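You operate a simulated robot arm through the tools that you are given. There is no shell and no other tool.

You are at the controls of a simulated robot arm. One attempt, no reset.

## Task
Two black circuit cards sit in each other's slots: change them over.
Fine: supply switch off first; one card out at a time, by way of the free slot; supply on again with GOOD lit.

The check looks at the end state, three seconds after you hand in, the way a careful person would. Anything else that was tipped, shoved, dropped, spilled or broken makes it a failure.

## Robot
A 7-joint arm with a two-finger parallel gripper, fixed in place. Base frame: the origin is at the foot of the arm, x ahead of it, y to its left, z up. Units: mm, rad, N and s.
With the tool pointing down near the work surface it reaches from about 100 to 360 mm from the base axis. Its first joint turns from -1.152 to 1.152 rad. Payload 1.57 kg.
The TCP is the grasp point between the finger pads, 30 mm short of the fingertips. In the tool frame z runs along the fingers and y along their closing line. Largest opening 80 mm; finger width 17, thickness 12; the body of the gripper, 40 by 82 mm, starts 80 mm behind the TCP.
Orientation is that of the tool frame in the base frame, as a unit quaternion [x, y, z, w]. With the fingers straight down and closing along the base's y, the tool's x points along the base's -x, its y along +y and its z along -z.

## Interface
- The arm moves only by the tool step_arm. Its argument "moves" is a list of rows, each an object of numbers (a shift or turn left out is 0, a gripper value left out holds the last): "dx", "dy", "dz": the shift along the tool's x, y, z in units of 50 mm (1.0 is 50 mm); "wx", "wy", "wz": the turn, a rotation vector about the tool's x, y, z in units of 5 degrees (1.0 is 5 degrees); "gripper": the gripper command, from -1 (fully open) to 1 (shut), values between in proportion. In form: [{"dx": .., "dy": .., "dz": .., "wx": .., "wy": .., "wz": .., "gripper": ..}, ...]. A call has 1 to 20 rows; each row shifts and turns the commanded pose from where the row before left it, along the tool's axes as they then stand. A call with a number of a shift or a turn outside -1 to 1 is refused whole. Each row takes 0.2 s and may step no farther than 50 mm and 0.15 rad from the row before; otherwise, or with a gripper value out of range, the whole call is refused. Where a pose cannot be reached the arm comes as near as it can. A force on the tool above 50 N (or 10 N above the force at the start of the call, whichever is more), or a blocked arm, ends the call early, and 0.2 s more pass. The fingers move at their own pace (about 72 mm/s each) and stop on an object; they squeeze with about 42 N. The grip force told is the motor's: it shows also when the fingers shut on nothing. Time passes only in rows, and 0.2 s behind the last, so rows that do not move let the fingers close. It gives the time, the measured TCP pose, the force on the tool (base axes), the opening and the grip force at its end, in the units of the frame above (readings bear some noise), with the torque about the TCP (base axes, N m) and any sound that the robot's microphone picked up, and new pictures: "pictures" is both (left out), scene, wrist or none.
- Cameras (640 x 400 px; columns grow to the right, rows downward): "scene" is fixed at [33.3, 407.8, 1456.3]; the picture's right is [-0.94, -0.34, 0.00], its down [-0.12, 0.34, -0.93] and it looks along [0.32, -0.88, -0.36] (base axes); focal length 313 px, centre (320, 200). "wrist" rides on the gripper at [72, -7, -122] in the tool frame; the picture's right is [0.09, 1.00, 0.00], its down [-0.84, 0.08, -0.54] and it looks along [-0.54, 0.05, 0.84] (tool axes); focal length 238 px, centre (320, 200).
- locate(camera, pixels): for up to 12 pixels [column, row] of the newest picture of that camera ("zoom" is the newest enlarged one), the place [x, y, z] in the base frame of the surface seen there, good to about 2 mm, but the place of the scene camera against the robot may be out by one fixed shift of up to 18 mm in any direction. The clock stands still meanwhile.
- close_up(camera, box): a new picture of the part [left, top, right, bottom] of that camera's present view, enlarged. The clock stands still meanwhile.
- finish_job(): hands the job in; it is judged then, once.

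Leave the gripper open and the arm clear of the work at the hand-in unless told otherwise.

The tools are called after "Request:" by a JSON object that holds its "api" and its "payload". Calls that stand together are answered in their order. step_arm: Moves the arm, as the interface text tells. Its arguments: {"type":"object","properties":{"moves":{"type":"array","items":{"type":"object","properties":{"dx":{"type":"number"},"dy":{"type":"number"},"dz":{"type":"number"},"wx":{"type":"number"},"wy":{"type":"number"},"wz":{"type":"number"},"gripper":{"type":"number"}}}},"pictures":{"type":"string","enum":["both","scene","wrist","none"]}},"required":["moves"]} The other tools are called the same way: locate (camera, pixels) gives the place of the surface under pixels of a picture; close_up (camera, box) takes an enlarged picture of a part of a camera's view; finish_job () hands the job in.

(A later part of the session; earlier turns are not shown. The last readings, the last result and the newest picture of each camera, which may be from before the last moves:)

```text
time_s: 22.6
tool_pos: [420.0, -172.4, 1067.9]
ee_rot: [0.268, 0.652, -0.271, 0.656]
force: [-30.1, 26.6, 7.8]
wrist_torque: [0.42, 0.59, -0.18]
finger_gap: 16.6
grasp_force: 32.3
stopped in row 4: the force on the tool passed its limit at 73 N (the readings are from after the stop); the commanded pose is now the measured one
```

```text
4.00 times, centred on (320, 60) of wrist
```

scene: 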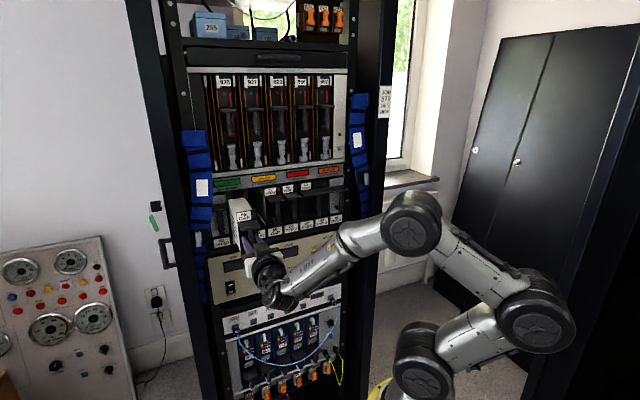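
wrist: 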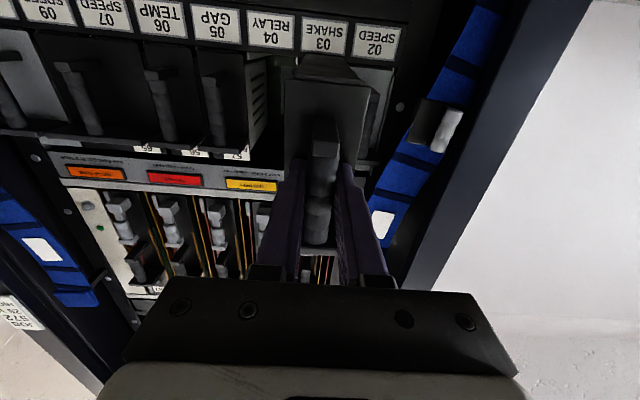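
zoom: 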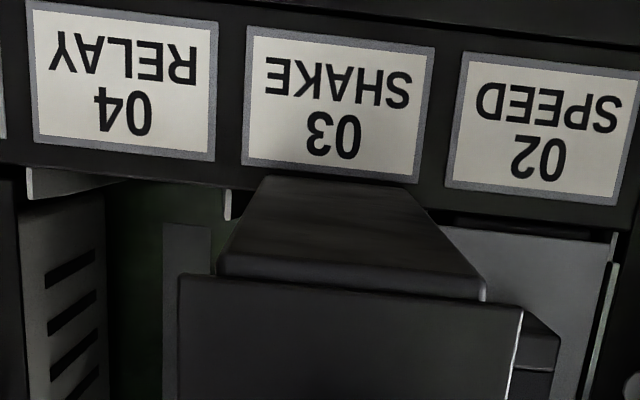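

The card touched something at the mouth (73 N push stop). I'll back off 8 mm right away and inspect the height alignment. I suspect the card's bottom edge is a little low against the shelf lip.

Request:
{"api": "step_arm", "payload": {"moves": [{"dz": -0.16}, {}], "pictures": "both"}}

Request:
{"api": "close_up", "payload": {"camera": "wrist", "box": [220, 20, 380, 120]}}

```text
time_s: 23.2
tool_pos: [415.5, -168.4, 1066.9]
ee_rot: [0.268, 0.653, -0.27, 0.655]
force: [-0.3, 0.5, 0.2]
wrist_torque: [0.13, 0.17, -0.01]
finger_gap: 16.9
grasp_force: 31.8
```

scene: 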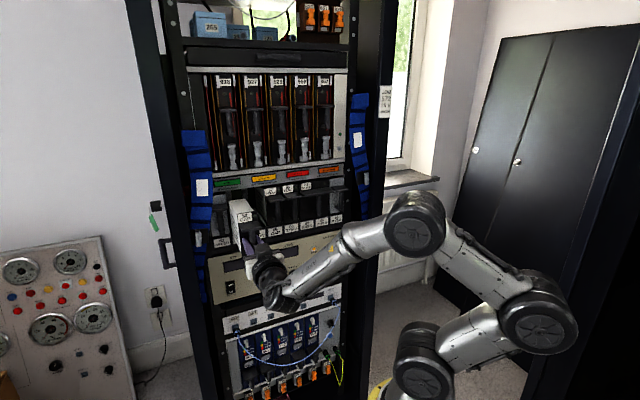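
wrist: 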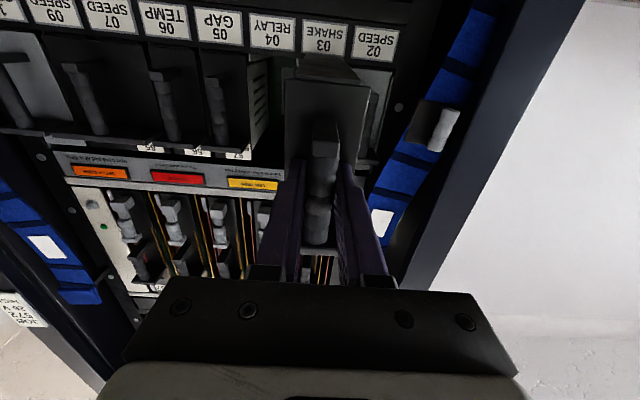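

```text
4.00 times, centred on (300, 70) of wrist
```

zoom: 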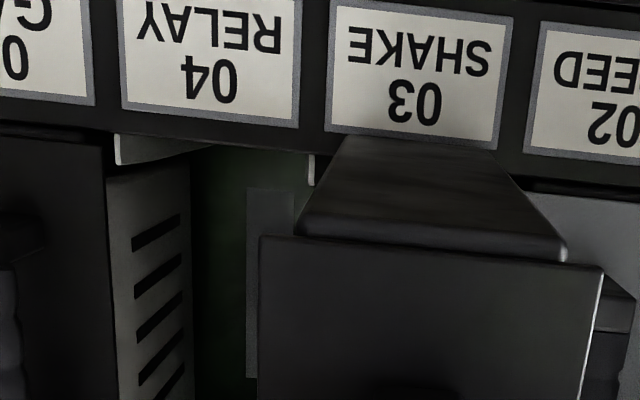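

The card's far bottom edge overlaps the label strip in the picture, so the card may be a few mm low. I'll measure heights of the strip top, the seated card 57's bottom, and this card's bottom at both ends.

Request:
{"api": "locate", "payload": {"camera": "zoom", "pixels": [[50, 110], [50, 128], [50, 155], [220, 130], [220, 143], [420, 153], [420, 175], [430, 230], [430, 262], [311, 168], [150, 150], [150, 195]]}}

Request:
{"api": "close_up", "payload": {"camera": "wrist", "box": [220, 40, 300, 90]}}

```text
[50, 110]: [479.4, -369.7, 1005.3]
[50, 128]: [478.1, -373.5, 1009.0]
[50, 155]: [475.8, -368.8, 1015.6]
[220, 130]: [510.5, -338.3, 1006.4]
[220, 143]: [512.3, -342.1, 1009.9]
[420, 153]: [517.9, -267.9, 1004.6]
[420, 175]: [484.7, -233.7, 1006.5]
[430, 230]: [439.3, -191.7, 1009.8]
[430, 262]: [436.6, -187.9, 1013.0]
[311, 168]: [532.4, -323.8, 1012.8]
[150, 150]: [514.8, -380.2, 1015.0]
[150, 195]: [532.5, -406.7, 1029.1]
```

```text
8.00 times, centred on (260, 65) of wrist
```

zoom: 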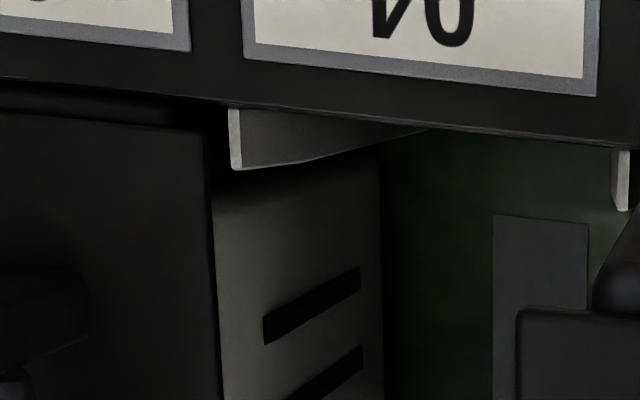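

The card's underside slopes down toward the back (1010 near, about 1004 far), while the shelf lip top is about 1010. It drooped roughly 3° in the grip. I'll back off a bit more, pitch the tool up 3° to level it, and re-measure.

Request:
{"api": "step_arm", "payload": {"moves": [{"dz": -0.3}, {"wy": -0.3}, {"wy": -0.3}, {}, {}], "pictures": "both"}}

Request:
{"api": "close_up", "payload": {"camera": "wrist", "box": [240, 20, 400, 120]}}

```text
time_s: 24.4
tool_pos: [405.0, -157.9, 1069.5]
ee_rot: [0.261, 0.635, -0.277, 0.672]
force: [0.3, 1.3, -2.2]
wrist_torque: [0.18, 0.15, 0.02]
finger_gap: 16.4
grasp_force: 31.4
```

scene: 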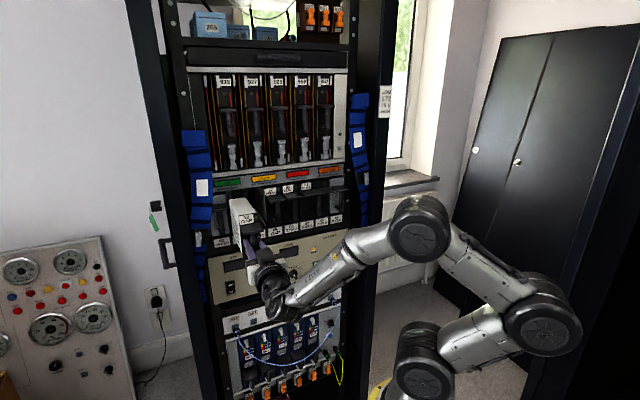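
wrist: 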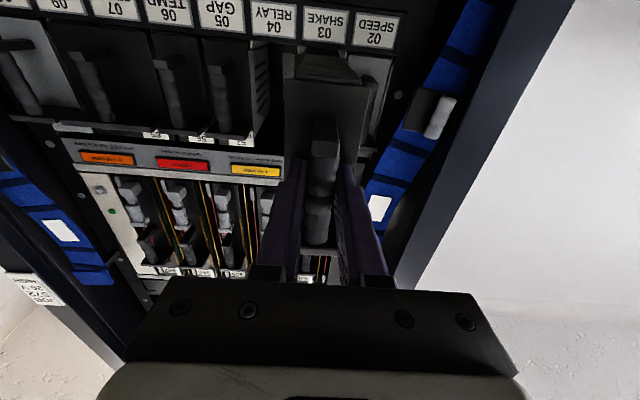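

```text
4.00 times, centred on (320, 70) of wrist
```

zoom: 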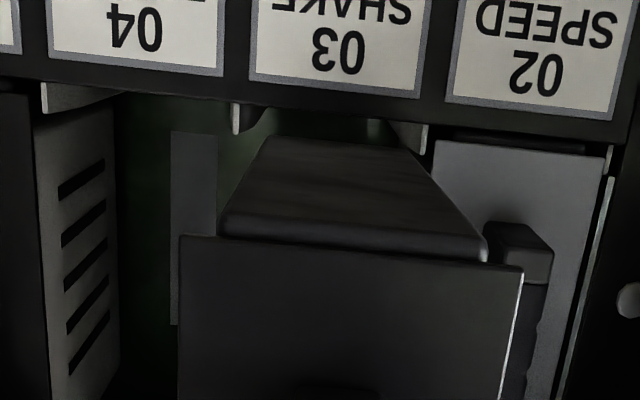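

Now the card's far edge shows clear above the lip, between rails at (235,118) and (410,135) of the zoom. I'll measure its underside again.

Request:
{"api": "locate", "payload": {"camera": "zoom", "pixels": [[337, 150], [337, 165], [337, 185], [337, 205], [337, 225], [280, 150], [400, 160], [240, 225], [460, 240], [150, 75], [235, 118], [410, 135]]}}

Request:
{"api": "locate", "payload": {"camera": "wrist", "pixels": [[250, 44], [250, 46], [210, 42], [210, 46], [210, 50], [240, 52], [262, 57], [300, 90], [340, 95], [320, 170], [320, 130], [150, 135]]}}

```text
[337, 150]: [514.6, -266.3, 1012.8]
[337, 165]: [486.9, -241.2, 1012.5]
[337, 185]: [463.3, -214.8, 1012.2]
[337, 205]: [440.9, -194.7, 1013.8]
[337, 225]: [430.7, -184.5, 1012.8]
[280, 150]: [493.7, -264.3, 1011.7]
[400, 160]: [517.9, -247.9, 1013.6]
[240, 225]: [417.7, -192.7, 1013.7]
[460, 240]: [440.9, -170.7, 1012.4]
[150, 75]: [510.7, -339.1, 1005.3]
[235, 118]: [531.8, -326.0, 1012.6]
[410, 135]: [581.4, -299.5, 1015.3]
```

```text
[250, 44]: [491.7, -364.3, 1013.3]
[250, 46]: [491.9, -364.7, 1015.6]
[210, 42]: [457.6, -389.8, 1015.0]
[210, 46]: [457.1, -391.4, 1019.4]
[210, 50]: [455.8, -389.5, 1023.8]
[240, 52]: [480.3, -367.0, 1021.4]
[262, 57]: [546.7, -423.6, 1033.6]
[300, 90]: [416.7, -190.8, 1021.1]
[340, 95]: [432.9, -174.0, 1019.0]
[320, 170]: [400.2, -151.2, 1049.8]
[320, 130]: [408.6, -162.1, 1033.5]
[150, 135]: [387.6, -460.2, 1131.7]
```

The underside is now level at about 1012.8, just above the lip. By the rails the card is about 1.7 mm left of the slot centre. I'll nudge it right 1.7 mm and up 1 mm, trim the yaw by 0.3°, and advance 20 mm to check at the mouth.

Request:
{"api": "step_arm", "payload": {"moves": [{"dy": -0.034, "dx": -0.02, "wx": 0.06}, {"dz": 0.2, "dx": 0.0115}, {"dz": 0.2, "dx": 0.0115}, {}, {}], "pictures": "both"}}

Request:
{"api": "close_up", "payload": {"camera": "wrist", "box": [240, 10, 400, 110]}}

```text
time_s: 25.6
tool_pos: [417.5, -171.5, 1067.5]
ee_rot: [0.262, 0.634, -0.278, 0.672]
force: [0.6, -0.9, -2.1]
wrist_torque: [0.14, 0.17, 0.0]
finger_gap: 16.9
grasp_force: 31.8
```

scene: 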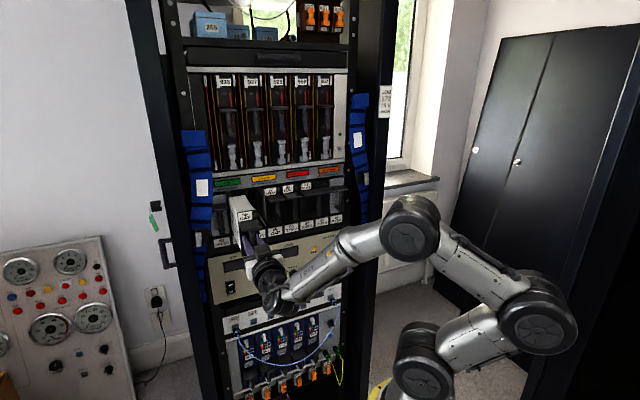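
wrist: 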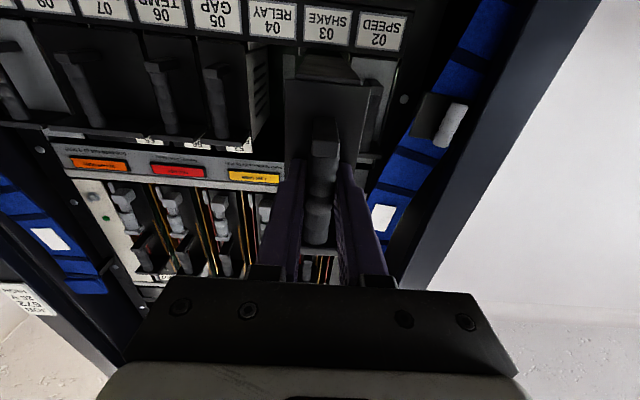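

```text
4.00 times, centred on (320, 60) of wrist
```

zoom: 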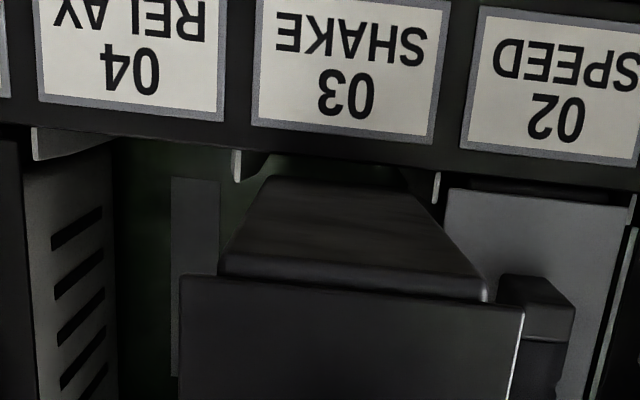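

The card's back is now centred between the rails (237 and 437 in the zoom) and above the lip. I'll check the top clearance from the scene camera as well.

Request:
{"api": "close_up", "payload": {"camera": "scene", "box": [205, 165, 285, 235]}}

Request:
{"api": "locate", "payload": {"camera": "zoom", "pixels": [[220, 110], [250, 140], [270, 160], [200, 80], [200, 60], [400, 60], [350, 80], [300, 45], [120, 60]]}}

```text
5.71 times, centred on (245, 200) of scene
```

zoom: 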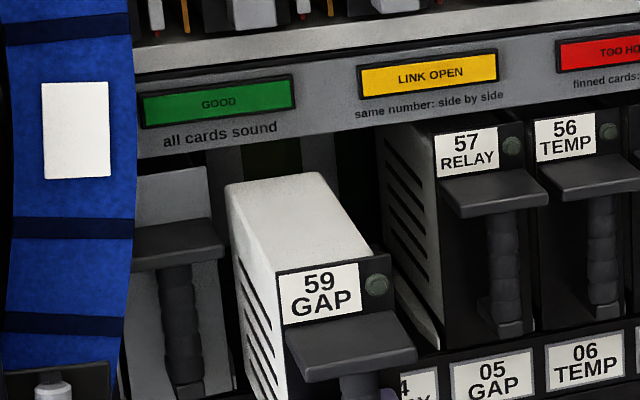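

```text
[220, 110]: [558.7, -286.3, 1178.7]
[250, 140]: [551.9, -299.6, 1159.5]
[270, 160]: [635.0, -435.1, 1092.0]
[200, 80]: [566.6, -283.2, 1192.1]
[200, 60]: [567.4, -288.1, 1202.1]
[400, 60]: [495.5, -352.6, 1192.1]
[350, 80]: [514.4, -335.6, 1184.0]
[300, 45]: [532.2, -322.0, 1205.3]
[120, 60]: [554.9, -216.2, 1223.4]
```

Clear at the top too. I'll feed the card in slowly, 4 mm per row, moving horizontally.

Request:
{"api": "step_arm", "payload": {"moves": [{"dz": 0.08, "dx": 0.0046}, {"dz": 0.08, "dx": 0.0046}, {"dz": 0.08, "dx": 0.0046}, {"dz": 0.08, "dx": 0.0046}, {"dz": 0.08, "dx": 0.0046}, {"dz": 0.08, "dx": 0.0046}, {}], "pictures": "wrist"}}

Request:
{"api": "close_up", "payload": {"camera": "wrist", "box": [240, 10, 400, 110]}}

```text
time_s: 27.2
tool_pos: [435.1, -191.2, 1067.9]
ee_rot: [0.263, 0.634, -0.279, 0.672]
force: [-0.7, -0.2, -2.2]
wrist_torque: [0.13, 0.15, -0.02]
finger_gap: 16.7
grasp_force: 31.9
```

wrist: 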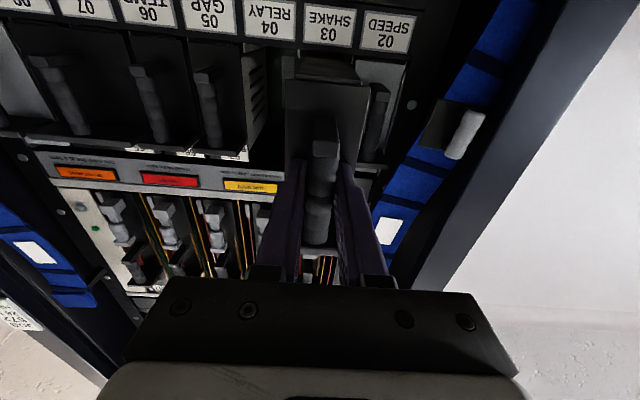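

```text
4.00 times, centred on (320, 60) of wrist
```

zoom: 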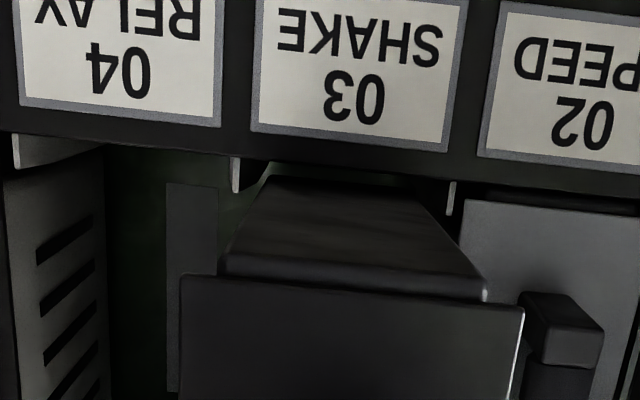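

It's in past the mouth with no contact force. I'll continue feeding.

Request:
{"api": "step_arm", "payload": {"moves": [{"dz": 0.1, "dx": 0.0057}, {"dz": 0.1, "dx": 0.0057}, {"dz": 0.1, "dx": 0.0057}, {"dz": 0.1, "dx": 0.0057}, {"dz": 0.1, "dx": 0.0057}, {"dz": 0.1, "dx": 0.0057}, {"dz": 0.1, "dx": 0.0057}, {"dz": 0.1, "dx": 0.0057}, {}], "pictures": "wrist"}}

Request:
{"api": "close_up", "payload": {"camera": "wrist", "box": [240, 10, 400, 110]}}

```text
time_s: 29.2
tool_pos: [464.2, -218.6, 1067.6]
ee_rot: [0.263, 0.633, -0.28, 0.672]
force: [0.7, -0.5, -2.6]
wrist_torque: [0.14, 0.14, 0.0]
finger_gap: 16.7
grasp_force: 31.9
```

wrist: 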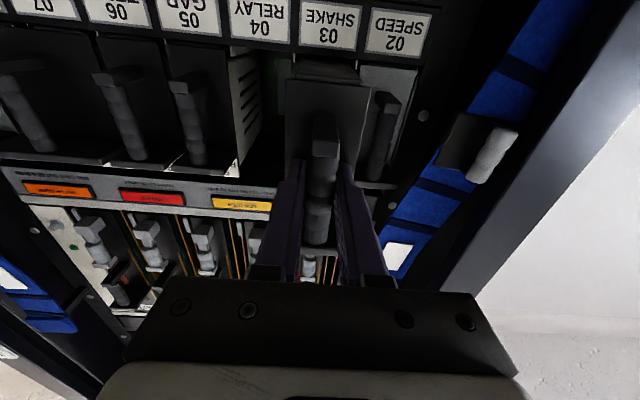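

```text
4.00 times, centred on (320, 60) of wrist
```

zoom: 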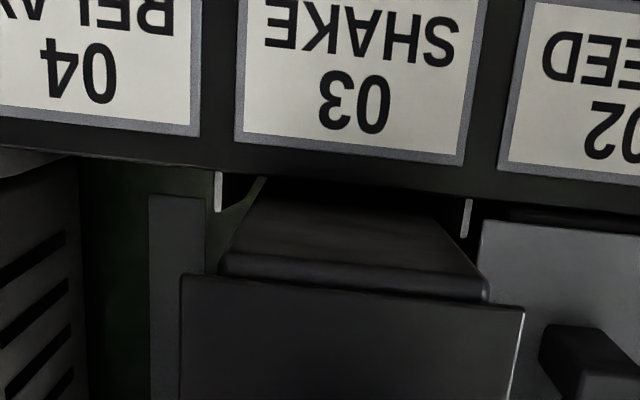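

Still centred, with only the steady weight showing. I'll continue for 50 mm more.

Request:
{"api": "step_arm", "payload": {"moves": [{"dz": 0.1, "dx": 0.0057}, {"dz": 0.1, "dx": 0.0057}, {"dz": 0.1, "dx": 0.0057}, {"dz": 0.1, "dx": 0.0057}, {"dz": 0.1, "dx": 0.0057}, {"dz": 0.1, "dx": 0.0057}, {"dz": 0.1, "dx": 0.0057}, {"dz": 0.1, "dx": 0.0057}, {"dz": 0.1, "dx": 0.0057}, {"dz": 0.1, "dx": 0.0057}, {}], "pictures": "wrist"}}

Request:
{"api": "close_up", "payload": {"camera": "wrist", "box": [240, 10, 400, 110]}}

```text
time_s: 31.6
tool_pos: [498.0, -254.2, 1068.7]
ee_rot: [0.263, 0.634, -0.279, 0.671]
force: [-1.1, 1.2, -3.9]
wrist_torque: [0.14, 0.16, 0.0]
finger_gap: 16.9
grasp_force: 31.8
```

wrist: 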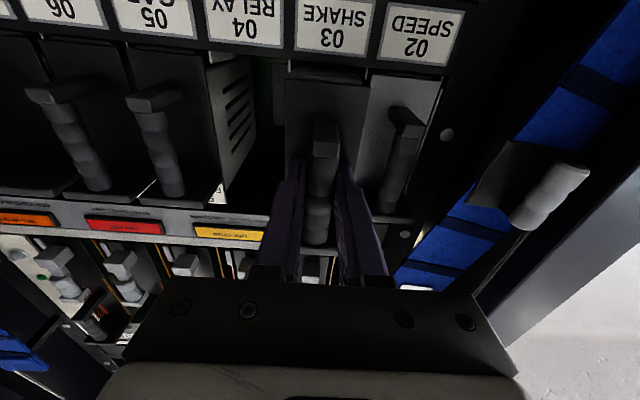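

```text
4.00 times, centred on (320, 60) of wrist
```

zoom: 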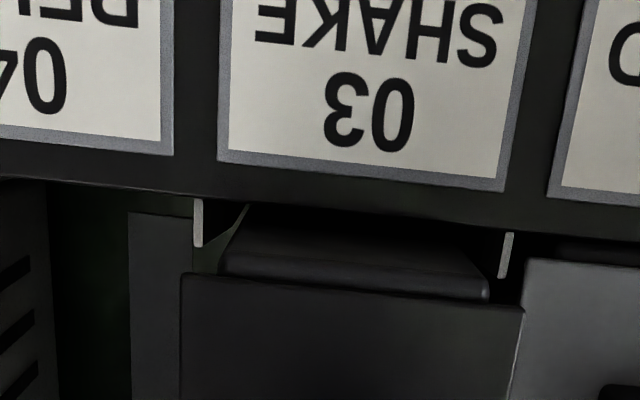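

About 33 mm remains to seating. I'll go on with 4 mm rows, then smaller ones at the end.

Request:
{"api": "step_arm", "payload": {"moves": [{"dz": 0.1, "dx": 0.0057}, {"dz": 0.1, "dx": 0.0057}, {"dz": 0.1, "dx": 0.0057}, {"dz": 0.1, "dx": 0.0057}, {"dz": 0.08, "dx": 0.0046}, {"dz": 0.06, "dx": 0.0034}, {}], "pictures": "wrist"}}

```text
time_s: 33.2
tool_pos: [518.3, -275.5, 1068.7]
ee_rot: [0.263, 0.633, -0.28, 0.672]
force: [-0.7, 0.3, -2.6]
wrist_torque: [0.16, 0.14, 0.02]
finger_gap: 16.8
grasp_force: 32.0
```

wrist: 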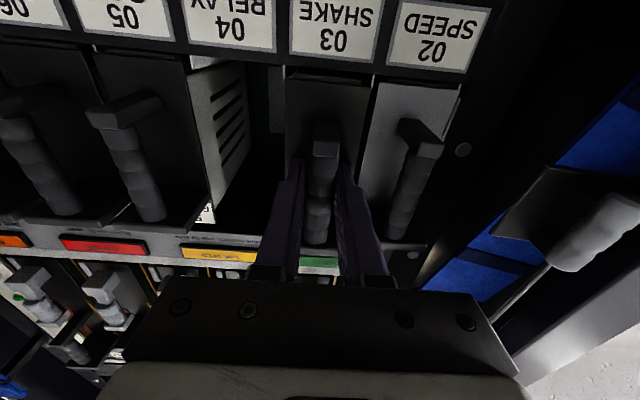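

Depth 561 now, with the panel nearly flush. Final gentle push in 1.5 mm rows.

Request:
{"api": "step_arm", "payload": {"moves": [{"dz": 0.03, "dx": 0.0017}, {"dz": 0.03, "dx": 0.0017}, {"dz": 0.03, "dx": 0.0017}, {}], "pictures": "both"}}

Request:
{"api": "close_up", "payload": {"camera": "wrist", "box": [200, 20, 400, 145]}}

Request:
{"api": "close_up", "payload": {"camera": "scene", "box": [205, 165, 285, 235]}}

```text
time_s: 34.2
tool_pos: [521.3, -276.3, 1067.3]
ee_rot: [0.263, 0.635, -0.279, 0.671]
force: [-1.8, 2.1, -2.1]
wrist_torque: [0.24, 0.28, 0.05]
finger_gap: 17.0
grasp_force: 32.4
```

scene: 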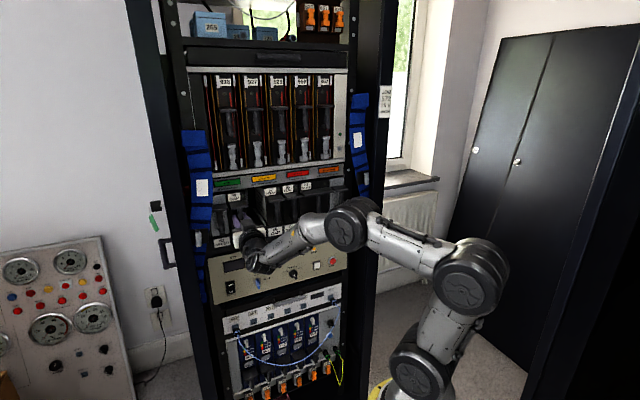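
wrist: 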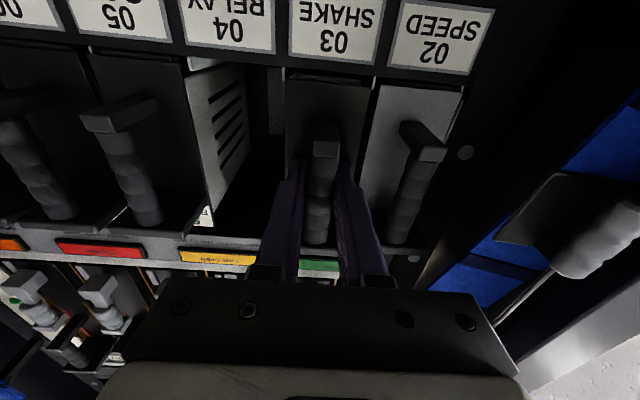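

```text
3.20 times, centred on (300, 82) of wrist
```

zoom: 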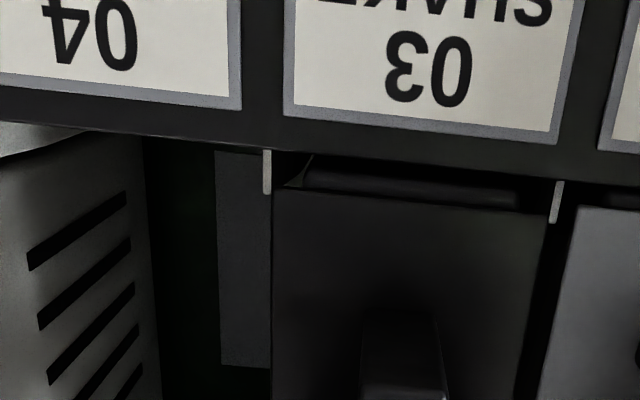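

```text
5.71 times, centred on (245, 200) of scene
```

zoom: 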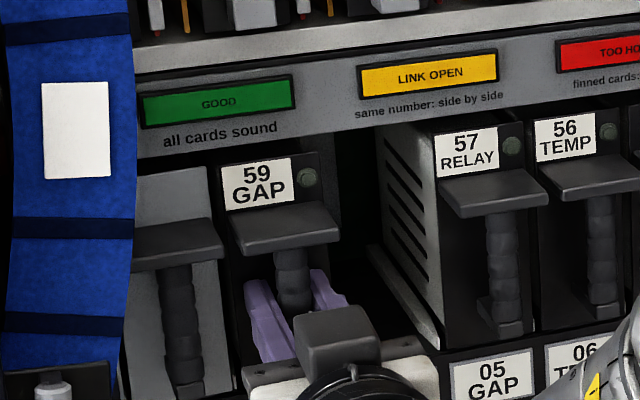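

The panel looks almost flush. I'll compare its face depth with the neighbours' faces.

Request:
{"api": "locate", "payload": {"camera": "wrist", "pixels": [[300, 100], [300, 120], [350, 100], [380, 110], [385, 130], [150, 75], [120, 80], [170, 80], [320, 140], [405, 170], [140, 170], [320, 235]]}}

Request:
{"api": "locate", "payload": {"camera": "scene", "pixels": [[238.5, 199], [240.5, 196.5], [274, 192.5], [276, 190], [291.5, 188.5], [230, 196]]}}

```text
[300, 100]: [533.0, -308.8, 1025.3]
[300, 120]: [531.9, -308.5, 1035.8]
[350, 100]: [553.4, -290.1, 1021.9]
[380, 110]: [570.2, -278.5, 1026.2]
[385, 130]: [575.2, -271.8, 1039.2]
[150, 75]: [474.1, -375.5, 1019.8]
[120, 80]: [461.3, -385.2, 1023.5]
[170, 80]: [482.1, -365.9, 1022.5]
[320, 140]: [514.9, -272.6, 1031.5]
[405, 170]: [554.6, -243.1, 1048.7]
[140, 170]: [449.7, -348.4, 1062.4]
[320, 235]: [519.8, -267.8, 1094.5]
```

```text
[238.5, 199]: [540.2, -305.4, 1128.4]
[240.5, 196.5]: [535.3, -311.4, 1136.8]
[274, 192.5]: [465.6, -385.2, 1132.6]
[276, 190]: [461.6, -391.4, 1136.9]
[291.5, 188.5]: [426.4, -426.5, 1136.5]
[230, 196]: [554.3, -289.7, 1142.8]
```

Card 59 is still about 4 mm proud of its neighbours. I'll push it home gently.

Request:
{"api": "step_arm", "payload": {"moves": [{"dz": 0.03, "dx": 0.0017}, {"dz": 0.03, "dx": 0.0017}, {"dz": 0.03, "dx": 0.0017}, {}], "pictures": "wrist"}}

Request:
{"api": "locate", "payload": {"camera": "wrist", "pixels": [[300, 100], [300, 120], [350, 100], [295, 110], [380, 110], [385, 130], [150, 75], [120, 80], [170, 80]]}}

```text
time_s: 35.2
tool_pos: [524.1, -280.4, 1069.7]
ee_rot: [0.262, 0.633, -0.279, 0.672]
force: [0.3, -0.4, -2.5]
wrist_torque: [0.13, 0.15, -0.05]
finger_gap: 17.0
grasp_force: 32.1
```

wrist: 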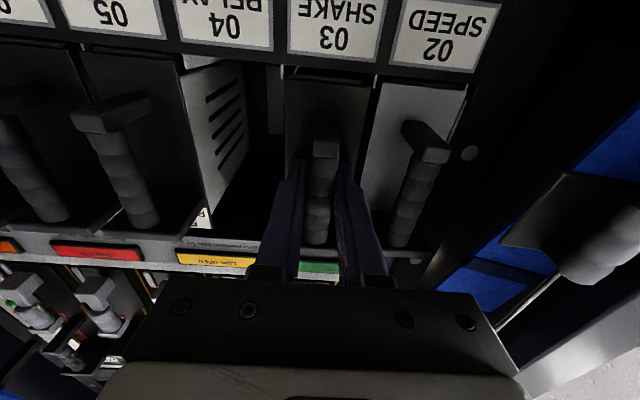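

```text
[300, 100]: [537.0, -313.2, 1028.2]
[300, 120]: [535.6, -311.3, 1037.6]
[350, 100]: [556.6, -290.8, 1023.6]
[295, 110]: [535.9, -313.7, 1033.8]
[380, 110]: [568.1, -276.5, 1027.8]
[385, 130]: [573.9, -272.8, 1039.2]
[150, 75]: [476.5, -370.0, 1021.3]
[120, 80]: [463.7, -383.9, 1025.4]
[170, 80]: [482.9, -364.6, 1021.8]
```

Now it's flush (about 600 against 599). One more small push to confirm it's against its stop.

Request:
{"api": "step_arm", "payload": {"moves": [{"dz": 0.03, "dx": 0.0017}, {"dz": 0.02, "dx": 0.001}, {}], "pictures": "wrist"}}

Request:
{"api": "close_up", "payload": {"camera": "wrist", "box": [160, 20, 460, 210]}}

```text
time_s: 36.0
tool_pos: [525.8, -279.6, 1067.9]
ee_rot: [0.262, 0.634, -0.279, 0.672]
force: [-20.2, 17.7, 1.2]
wrist_torque: [0.7, 0.82, -0.11]
finger_gap: 16.9
grasp_force: 31.7
```

wrist: 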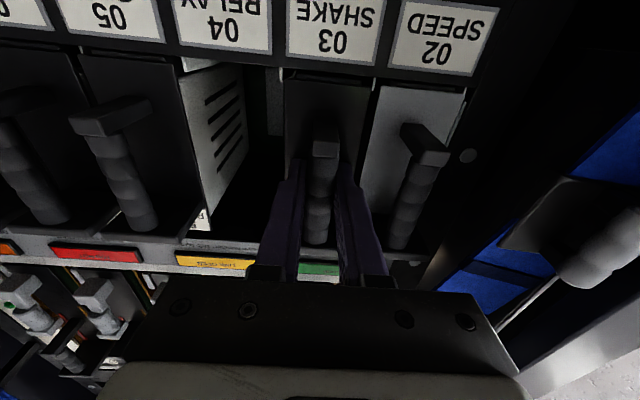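

```text
2.11 times, centred on (310, 115) of wrist
```

zoom: 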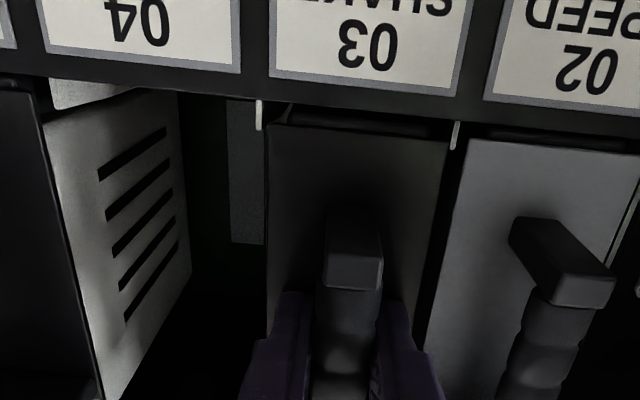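

27 N at the stop: card 59 is fully seated in slot 03. I'll relieve the push, open the fingers part-way and back straight out.

Request:
{"api": "step_arm", "payload": {"moves": [{"dz": -0.04, "dx": -0.0023}, {"gripper": -0.1}, {}, {"dz": -0.15, "dx": -0.0086}, {"dz": -0.3, "dx": -0.0172}, {"dz": -0.5, "dx": -0.0287}, {"dz": -0.5, "dx": -0.0287}, {"dz": -0.5, "dx": -0.0287}, {"wy": 0.33}, {"wy": 0.34}, {}], "pictures": "both"}}

Request:
{"api": "close_up", "payload": {"camera": "wrist", "box": [200, 20, 440, 200]}}

Request:
{"api": "close_up", "payload": {"camera": "scene", "box": [205, 165, 325, 255]}}

```text
time_s: 38.4
tool_pos: [454.8, -210.1, 1067.8]
ee_rot: [0.271, 0.653, -0.272, 0.653]
force: [-0.2, 0.3, 0.4]
wrist_torque: [0.02, 0.02, -0.02]
finger_gap: 43.9
grasp_force: 0.1
```

scene: 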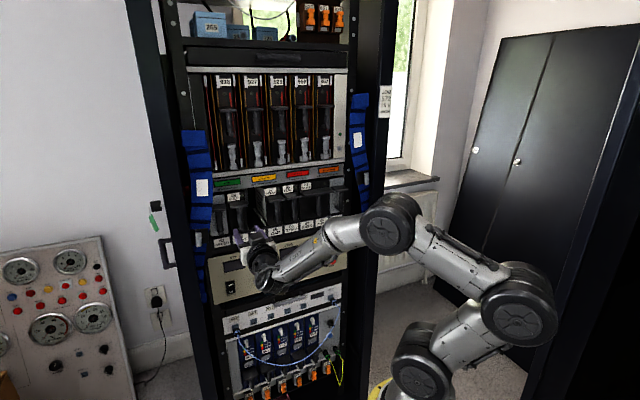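
wrist: 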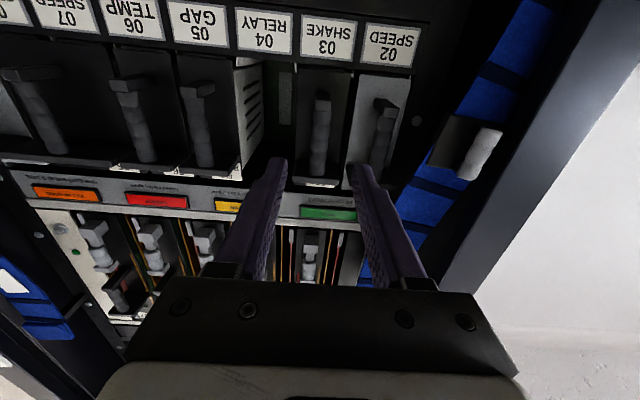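

```text
2.22 times, centred on (320, 110) of wrist
```

zoom: 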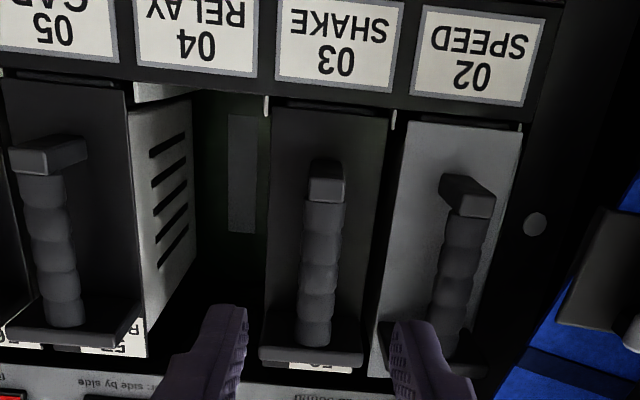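

```text
4.44 times, centred on (265, 210) of scene
```

zoom: 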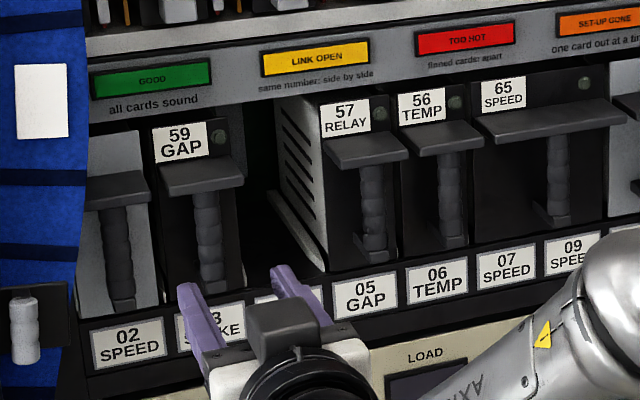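

Card 59 is seated in slot 03, level with its neighbours. Next is card 57 RELAY in slot 05: I'll move 109 mm right and stop in front of it.

Request:
{"api": "step_arm", "payload": {"moves": [{"dy": -0.55}, {"dy": -0.55}, {"dy": -0.55}, {"dy": -0.54}, {}, {}], "pictures": "wrist"}}

Request:
{"api": "close_up", "payload": {"camera": "wrist", "box": [220, 20, 420, 180]}}

```text
time_s: 39.8
tool_pos: [381.7, -287.8, 1067.6]
ee_rot: [0.272, 0.653, -0.272, 0.653]
force: [0.8, 1.1, -0.1]
wrist_torque: [-0.02, -0.01, -0.02]
finger_gap: 43.9
grasp_force: 0.1
```

wrist: 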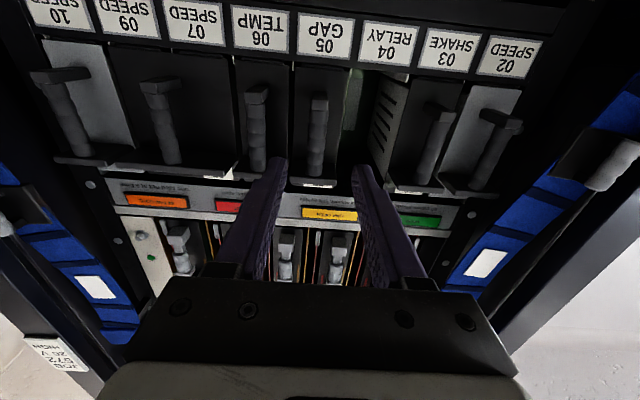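

```text
2.50 times, centred on (320, 100) of wrist
```

zoom: 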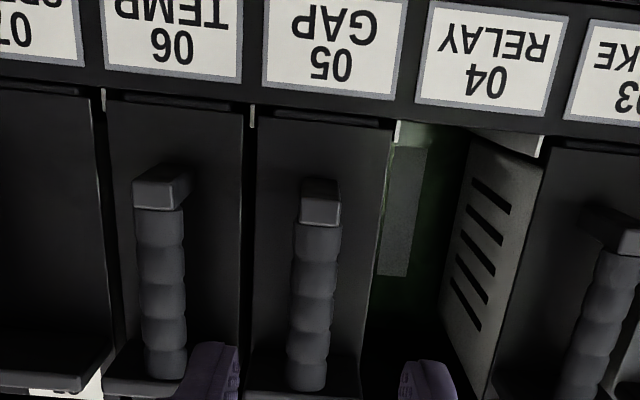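

The handle of card 57 is near (318,136) in the wrist view. I'll locate it exactly.

Request:
{"api": "locate", "payload": {"camera": "zoom", "pixels": [[320, 205], [318, 240], [315, 275], [313, 305], [311, 335], [297, 290], [334, 290], [165, 250], [163, 290], [275, 150], [360, 150]]}}

```text
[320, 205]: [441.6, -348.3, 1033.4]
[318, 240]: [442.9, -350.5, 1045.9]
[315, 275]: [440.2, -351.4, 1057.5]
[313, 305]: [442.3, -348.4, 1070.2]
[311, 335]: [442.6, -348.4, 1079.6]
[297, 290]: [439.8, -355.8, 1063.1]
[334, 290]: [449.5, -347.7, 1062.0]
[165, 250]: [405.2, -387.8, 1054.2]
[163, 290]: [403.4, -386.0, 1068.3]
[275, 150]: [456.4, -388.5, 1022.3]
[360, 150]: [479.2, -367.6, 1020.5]
```

The handle is at u≈-65.4 with its front at depth ~559. The TCP is within 1 mm of it. I'll slide the fingers around it and close.

Request:
{"api": "step_arm", "payload": {"moves": [{"dy": -0.016}, {"dz": 0.5}, {"dz": 0.5}, {"dz": 0.4}, {"dz": 0.25}, {"dz": 0.16}, {}], "pictures": "wrist"}}

```text
time_s: 41.4
tool_pos: [441.2, -352.2, 1068.8]
ee_rot: [0.271, 0.653, -0.271, 0.653]
force: [0.0, -0.5, 0.2]
wrist_torque: [-0.02, 0.02, 0.0]
finger_gap: 44.2
grasp_force: 0.1
```

wrist: 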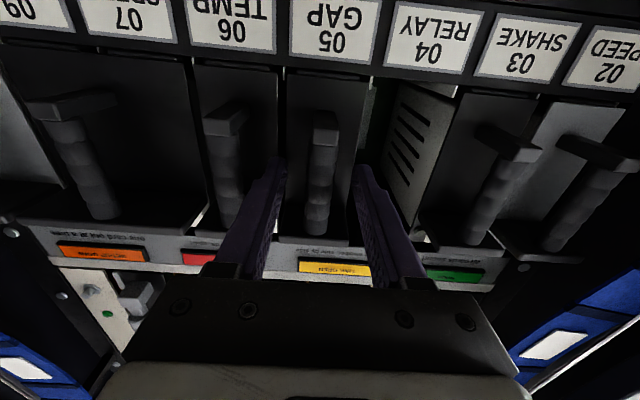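

Centred. 4 mm further in, then close.

Request:
{"api": "step_arm", "payload": {"moves": [{"dz": 0.08}, {}, {"gripper": 1}, {}, {}, {}], "pictures": "wrist"}}

```text
time_s: 42.8
tool_pos: [443.7, -354.3, 1069.1]
ee_rot: [0.27, 0.652, -0.272, 0.653]
force: [1.3, -1.3, -0.1]
wrist_torque: [-0.04, -0.1, -0.06]
finger_gap: 16.9
grasp_force: 31.7
```

wrist: 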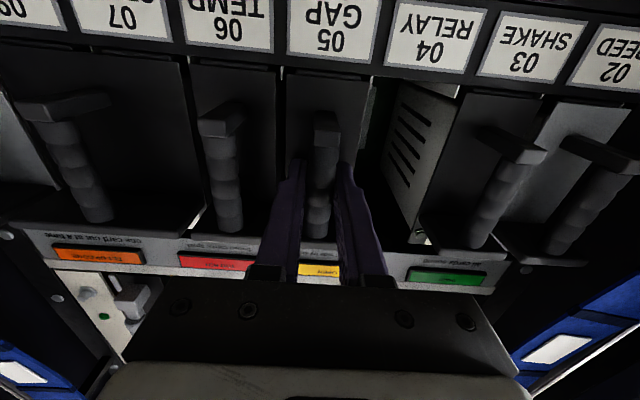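

Gripped (16.9 mm). Pulling straight out: small steps first, then 10 mm rows.

Request:
{"api": "step_arm", "payload": {"moves": [{"dz": -0.06}, {"dz": -0.08}, {"dz": -0.1}, {"dz": -0.12}, {"dz": -0.16}, {"dz": -0.2}, {"dz": -0.2}, {"dz": -0.2}, {"dz": -0.2}, {"dz": -0.2}, {"dz": -0.2}, {"dz": -0.2}, {}], "pictures": "both"}}

```text
time_s: 45.6
tool_pos: [374.5, -285.9, 1068.0]
ee_rot: [0.271, 0.653, -0.271, 0.653]
force: [1.0, -1.3, 5.0]
wrist_torque: [-0.62, -0.62, -0.07]
finger_gap: 16.6
grasp_force: 32.0
```

scene: 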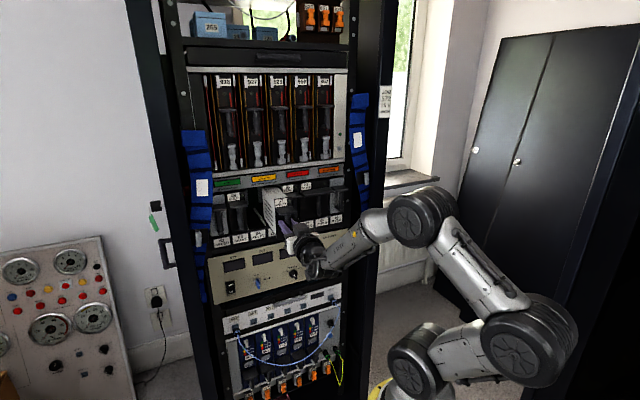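
wrist: 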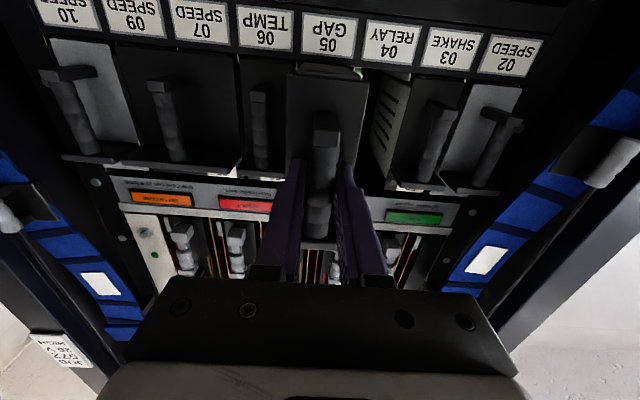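

Forces show about 7 N of upward push at the card's far end, so its underside is resting on the shelf lip and my line is slightly low. I'll raise by 1 mm and re-read.

Request:
{"api": "step_arm", "payload": {"moves": [{"dx": -0.012}, {"dx": -0.012}, {}], "pictures": "wrist"}}

Request:
{"api": "close_up", "payload": {"camera": "wrist", "box": [240, 20, 400, 120]}}

```text
time_s: 46.4
tool_pos: [375.1, -285.9, 1068.6]
ee_rot: [0.27, 0.654, -0.271, 0.652]
force: [-1.1, 0.8, 3.0]
wrist_torque: [-0.26, -0.3, -0.01]
finger_gap: 16.8
grasp_force: 32.2
```

wrist: 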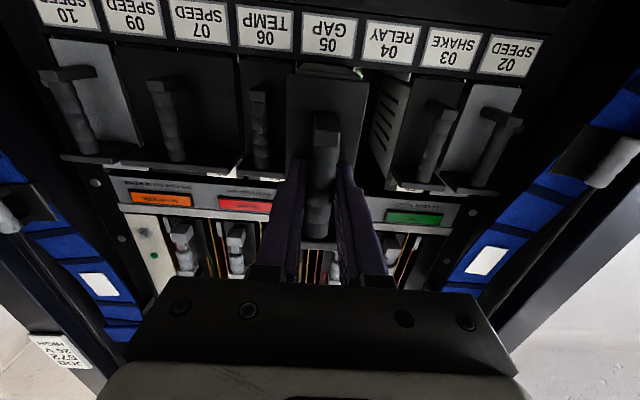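

```text
4.00 times, centred on (320, 70) of wrist
```

zoom: 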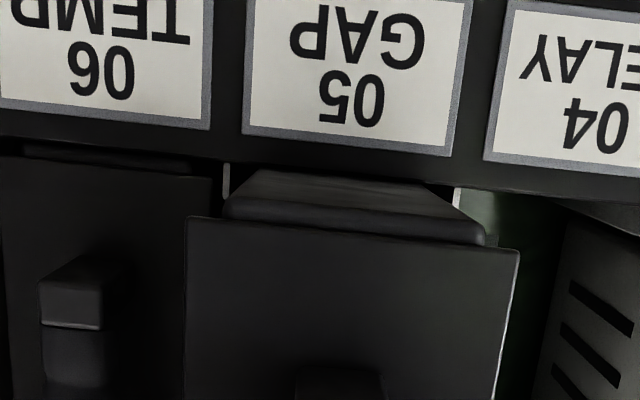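

The contact halved. I'll raise another 1.2 mm.

Request:
{"api": "step_arm", "payload": {"moves": [{"dx": -0.012}, {"dx": -0.012}, {}], "pictures": "none"}}

```text
time_s: 47.2
tool_pos: [377.4, -288.3, 1070.5]
ee_rot: [0.272, 0.654, -0.272, 0.652]
force: [-0.4, -0.7, 0.1]
wrist_torque: [0.07, 0.05, 0.03]
finger_gap: 16.7
grasp_force: 32.0
```

The contact is gone. I'll continue pulling out, 10 mm per row, until the back is clear.

Request:
{"api": "step_arm", "payload": {"moves": [{"dz": -0.2, "dx": -0.004}, {"dz": -0.2, "dx": -0.004}, {"dz": -0.2}, {"dz": -0.2}, {"dz": -0.2}, {"dz": -0.2}, {}], "pictures": "wrist"}}

Request:
{"api": "close_up", "payload": {"camera": "wrist", "box": [240, 20, 400, 120]}}

```text
time_s: 48.8
tool_pos: [333.3, -245.4, 1069.3]
ee_rot: [0.271, 0.653, -0.272, 0.653]
force: [-0.9, 0.1, 0.5]
wrist_torque: [0.15, 0.18, -0.04]
finger_gap: 16.7
grasp_force: 31.9
```

wrist: 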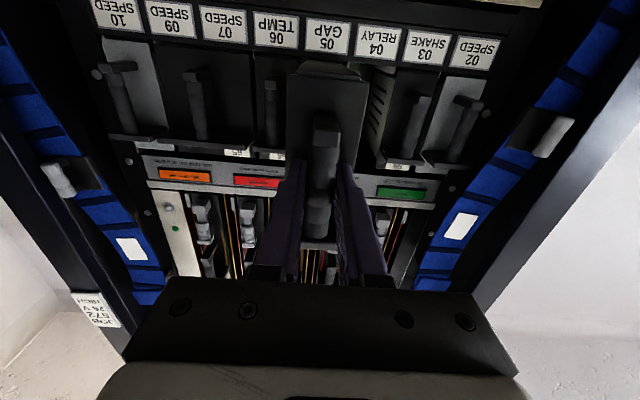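

```text
4.00 times, centred on (320, 70) of wrist
```

zoom: 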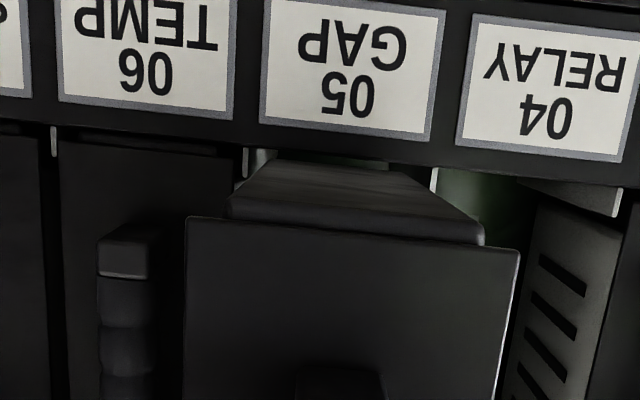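

Free of contact and hanging steady. 40 mm more, then measure its level.

Request:
{"api": "step_arm", "payload": {"moves": [{"dz": -0.2}, {"dz": -0.2}, {"dz": -0.2}, {"dz": -0.2}, {}], "pictures": "both"}}

Request:
{"api": "close_up", "payload": {"camera": "scene", "box": [205, 165, 325, 255]}}

Request:
{"api": "close_up", "payload": {"camera": "wrist", "box": [240, 20, 400, 120]}}

```text
time_s: 50.0
tool_pos: [304.5, -216.9, 1069.9]
ee_rot: [0.271, 0.653, -0.272, 0.653]
force: [0.1, 0.5, 0.1]
wrist_torque: [0.14, 0.13, -0.04]
finger_gap: 16.6
grasp_force: 31.5
```

scene: 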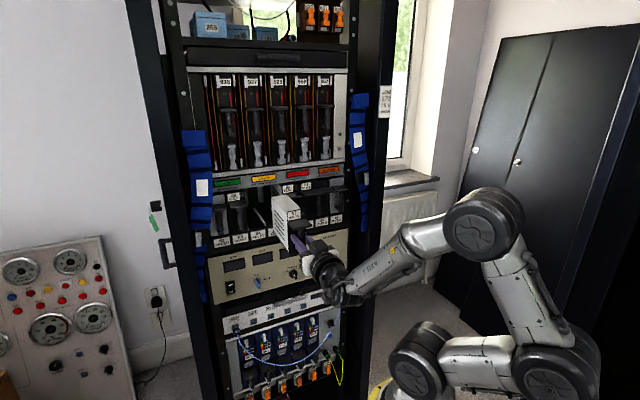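
wrist: 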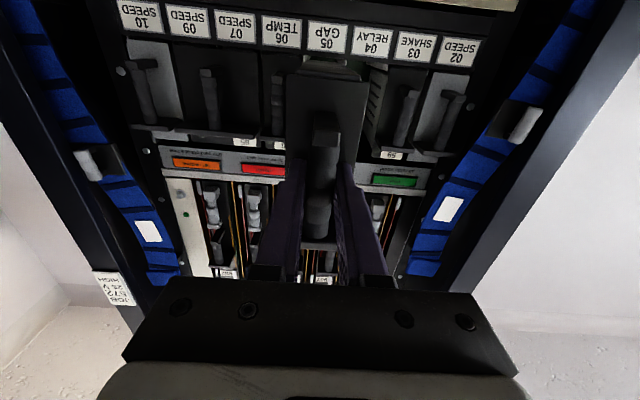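

```text
4.44 times, centred on (265, 210) of scene
```

zoom: 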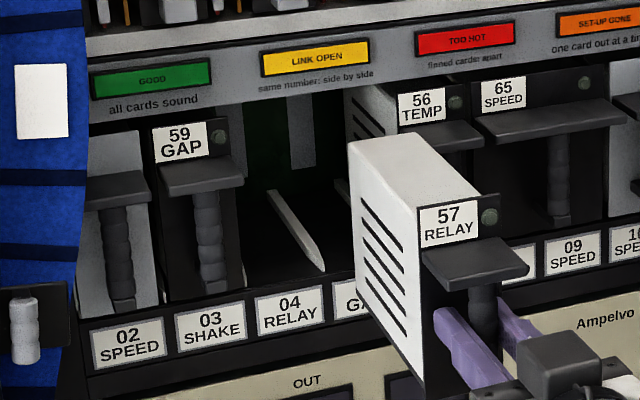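

```text
4.00 times, centred on (320, 70) of wrist
```

zoom: 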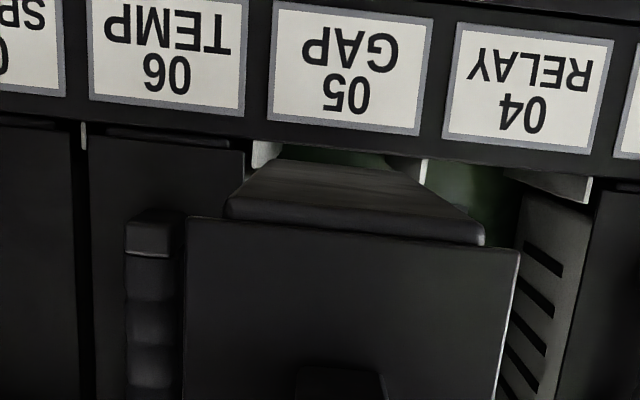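

Card 57 is free. I'll measure its underside level and sideways position.

Request:
{"api": "locate", "payload": {"camera": "zoom", "pixels": [[335, 168], [340, 180], [345, 195], [350, 210], [352, 222], [270, 168], [405, 180], [245, 205], [460, 222], [262, 158], [420, 170], [85, 140]]}}

```text
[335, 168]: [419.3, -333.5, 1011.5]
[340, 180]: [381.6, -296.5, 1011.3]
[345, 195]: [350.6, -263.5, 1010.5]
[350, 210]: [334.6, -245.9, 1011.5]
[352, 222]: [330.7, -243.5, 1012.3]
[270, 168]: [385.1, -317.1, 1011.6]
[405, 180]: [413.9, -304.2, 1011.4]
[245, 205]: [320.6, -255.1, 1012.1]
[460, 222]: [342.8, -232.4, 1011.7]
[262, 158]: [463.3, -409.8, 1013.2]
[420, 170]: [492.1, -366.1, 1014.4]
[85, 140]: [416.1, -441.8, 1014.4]
```

The card hangs level, underside about 1011.5. I'll shift 55 mm left to slot 04, raise it by 1 mm, then approach the mouth and check.

Request:
{"api": "step_arm", "payload": {"moves": [{"dy": 0.275, "dx": -0.01}, {"dy": 0.275, "dx": -0.01}, {"dy": 0.275}, {"dy": 0.275}, {"dz": 0.2}, {"dz": 0.2}, {"dz": 0.2}, {"dz": 0.2}, {}, {}], "pictures": "both"}}

Request:
{"api": "close_up", "payload": {"camera": "wrist", "box": [240, 10, 400, 110]}}

```text
time_s: 52.2
tool_pos: [373.8, -206.6, 1071.5]
ee_rot: [0.271, 0.653, -0.272, 0.653]
force: [0.7, -0.1, -1.9]
wrist_torque: [0.13, 0.16, 0.04]
finger_gap: 16.6
grasp_force: 31.8
```

scene: 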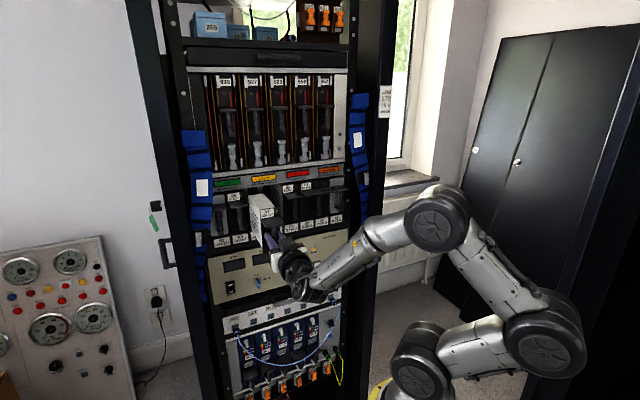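
wrist: 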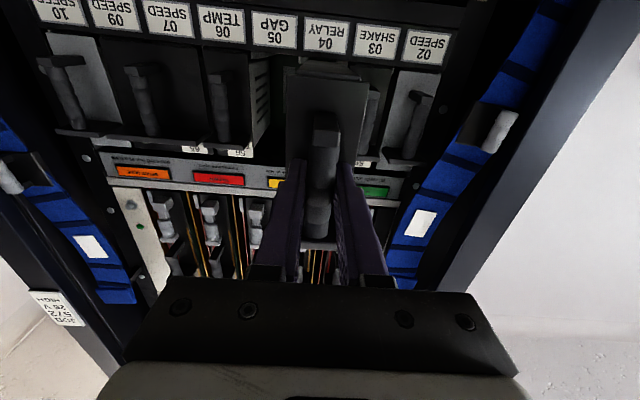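

```text
4.00 times, centred on (320, 60) of wrist
```

zoom: 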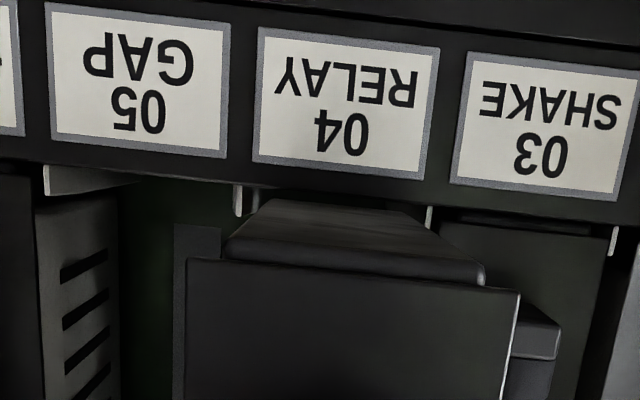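

The back of card 57 is at the mouth of slot 04, about 2 mm above the lip and within 1 mm of centre between rails (238 and 430 in the zoom). I'll nudge right 0.7 mm and feed in slowly.

Request:
{"api": "step_arm", "payload": {"moves": [{"dy": -0.014}, {"dz": 0.08}, {"dz": 0.08}, {"dz": 0.08}, {"dz": 0.08}, {"dz": 0.08}, {"dz": 0.08}, {"dz": 0.08}, {}], "pictures": "wrist"}}

Request:
{"api": "close_up", "payload": {"camera": "wrist", "box": [240, 10, 400, 110]}}

```text
time_s: 54.2
tool_pos: [391.8, -226.6, 1071.4]
ee_rot: [0.271, 0.653, -0.272, 0.653]
force: [-0.1, 0.6, -2.3]
wrist_torque: [0.16, 0.16, 0.0]
finger_gap: 17.0
grasp_force: 31.9
```

wrist: 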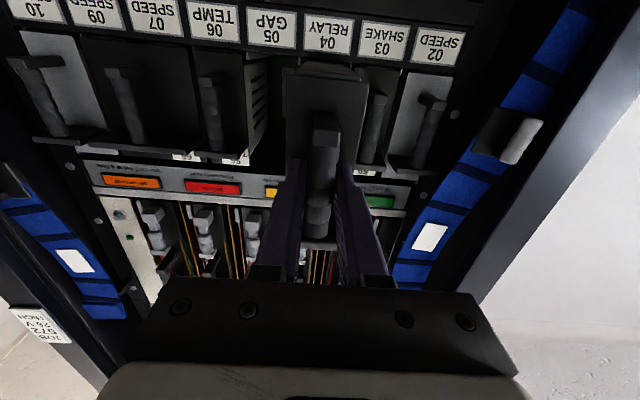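

```text
4.00 times, centred on (320, 60) of wrist
```

zoom: 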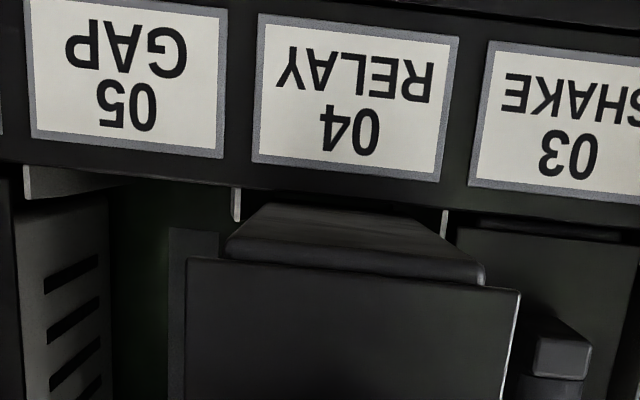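

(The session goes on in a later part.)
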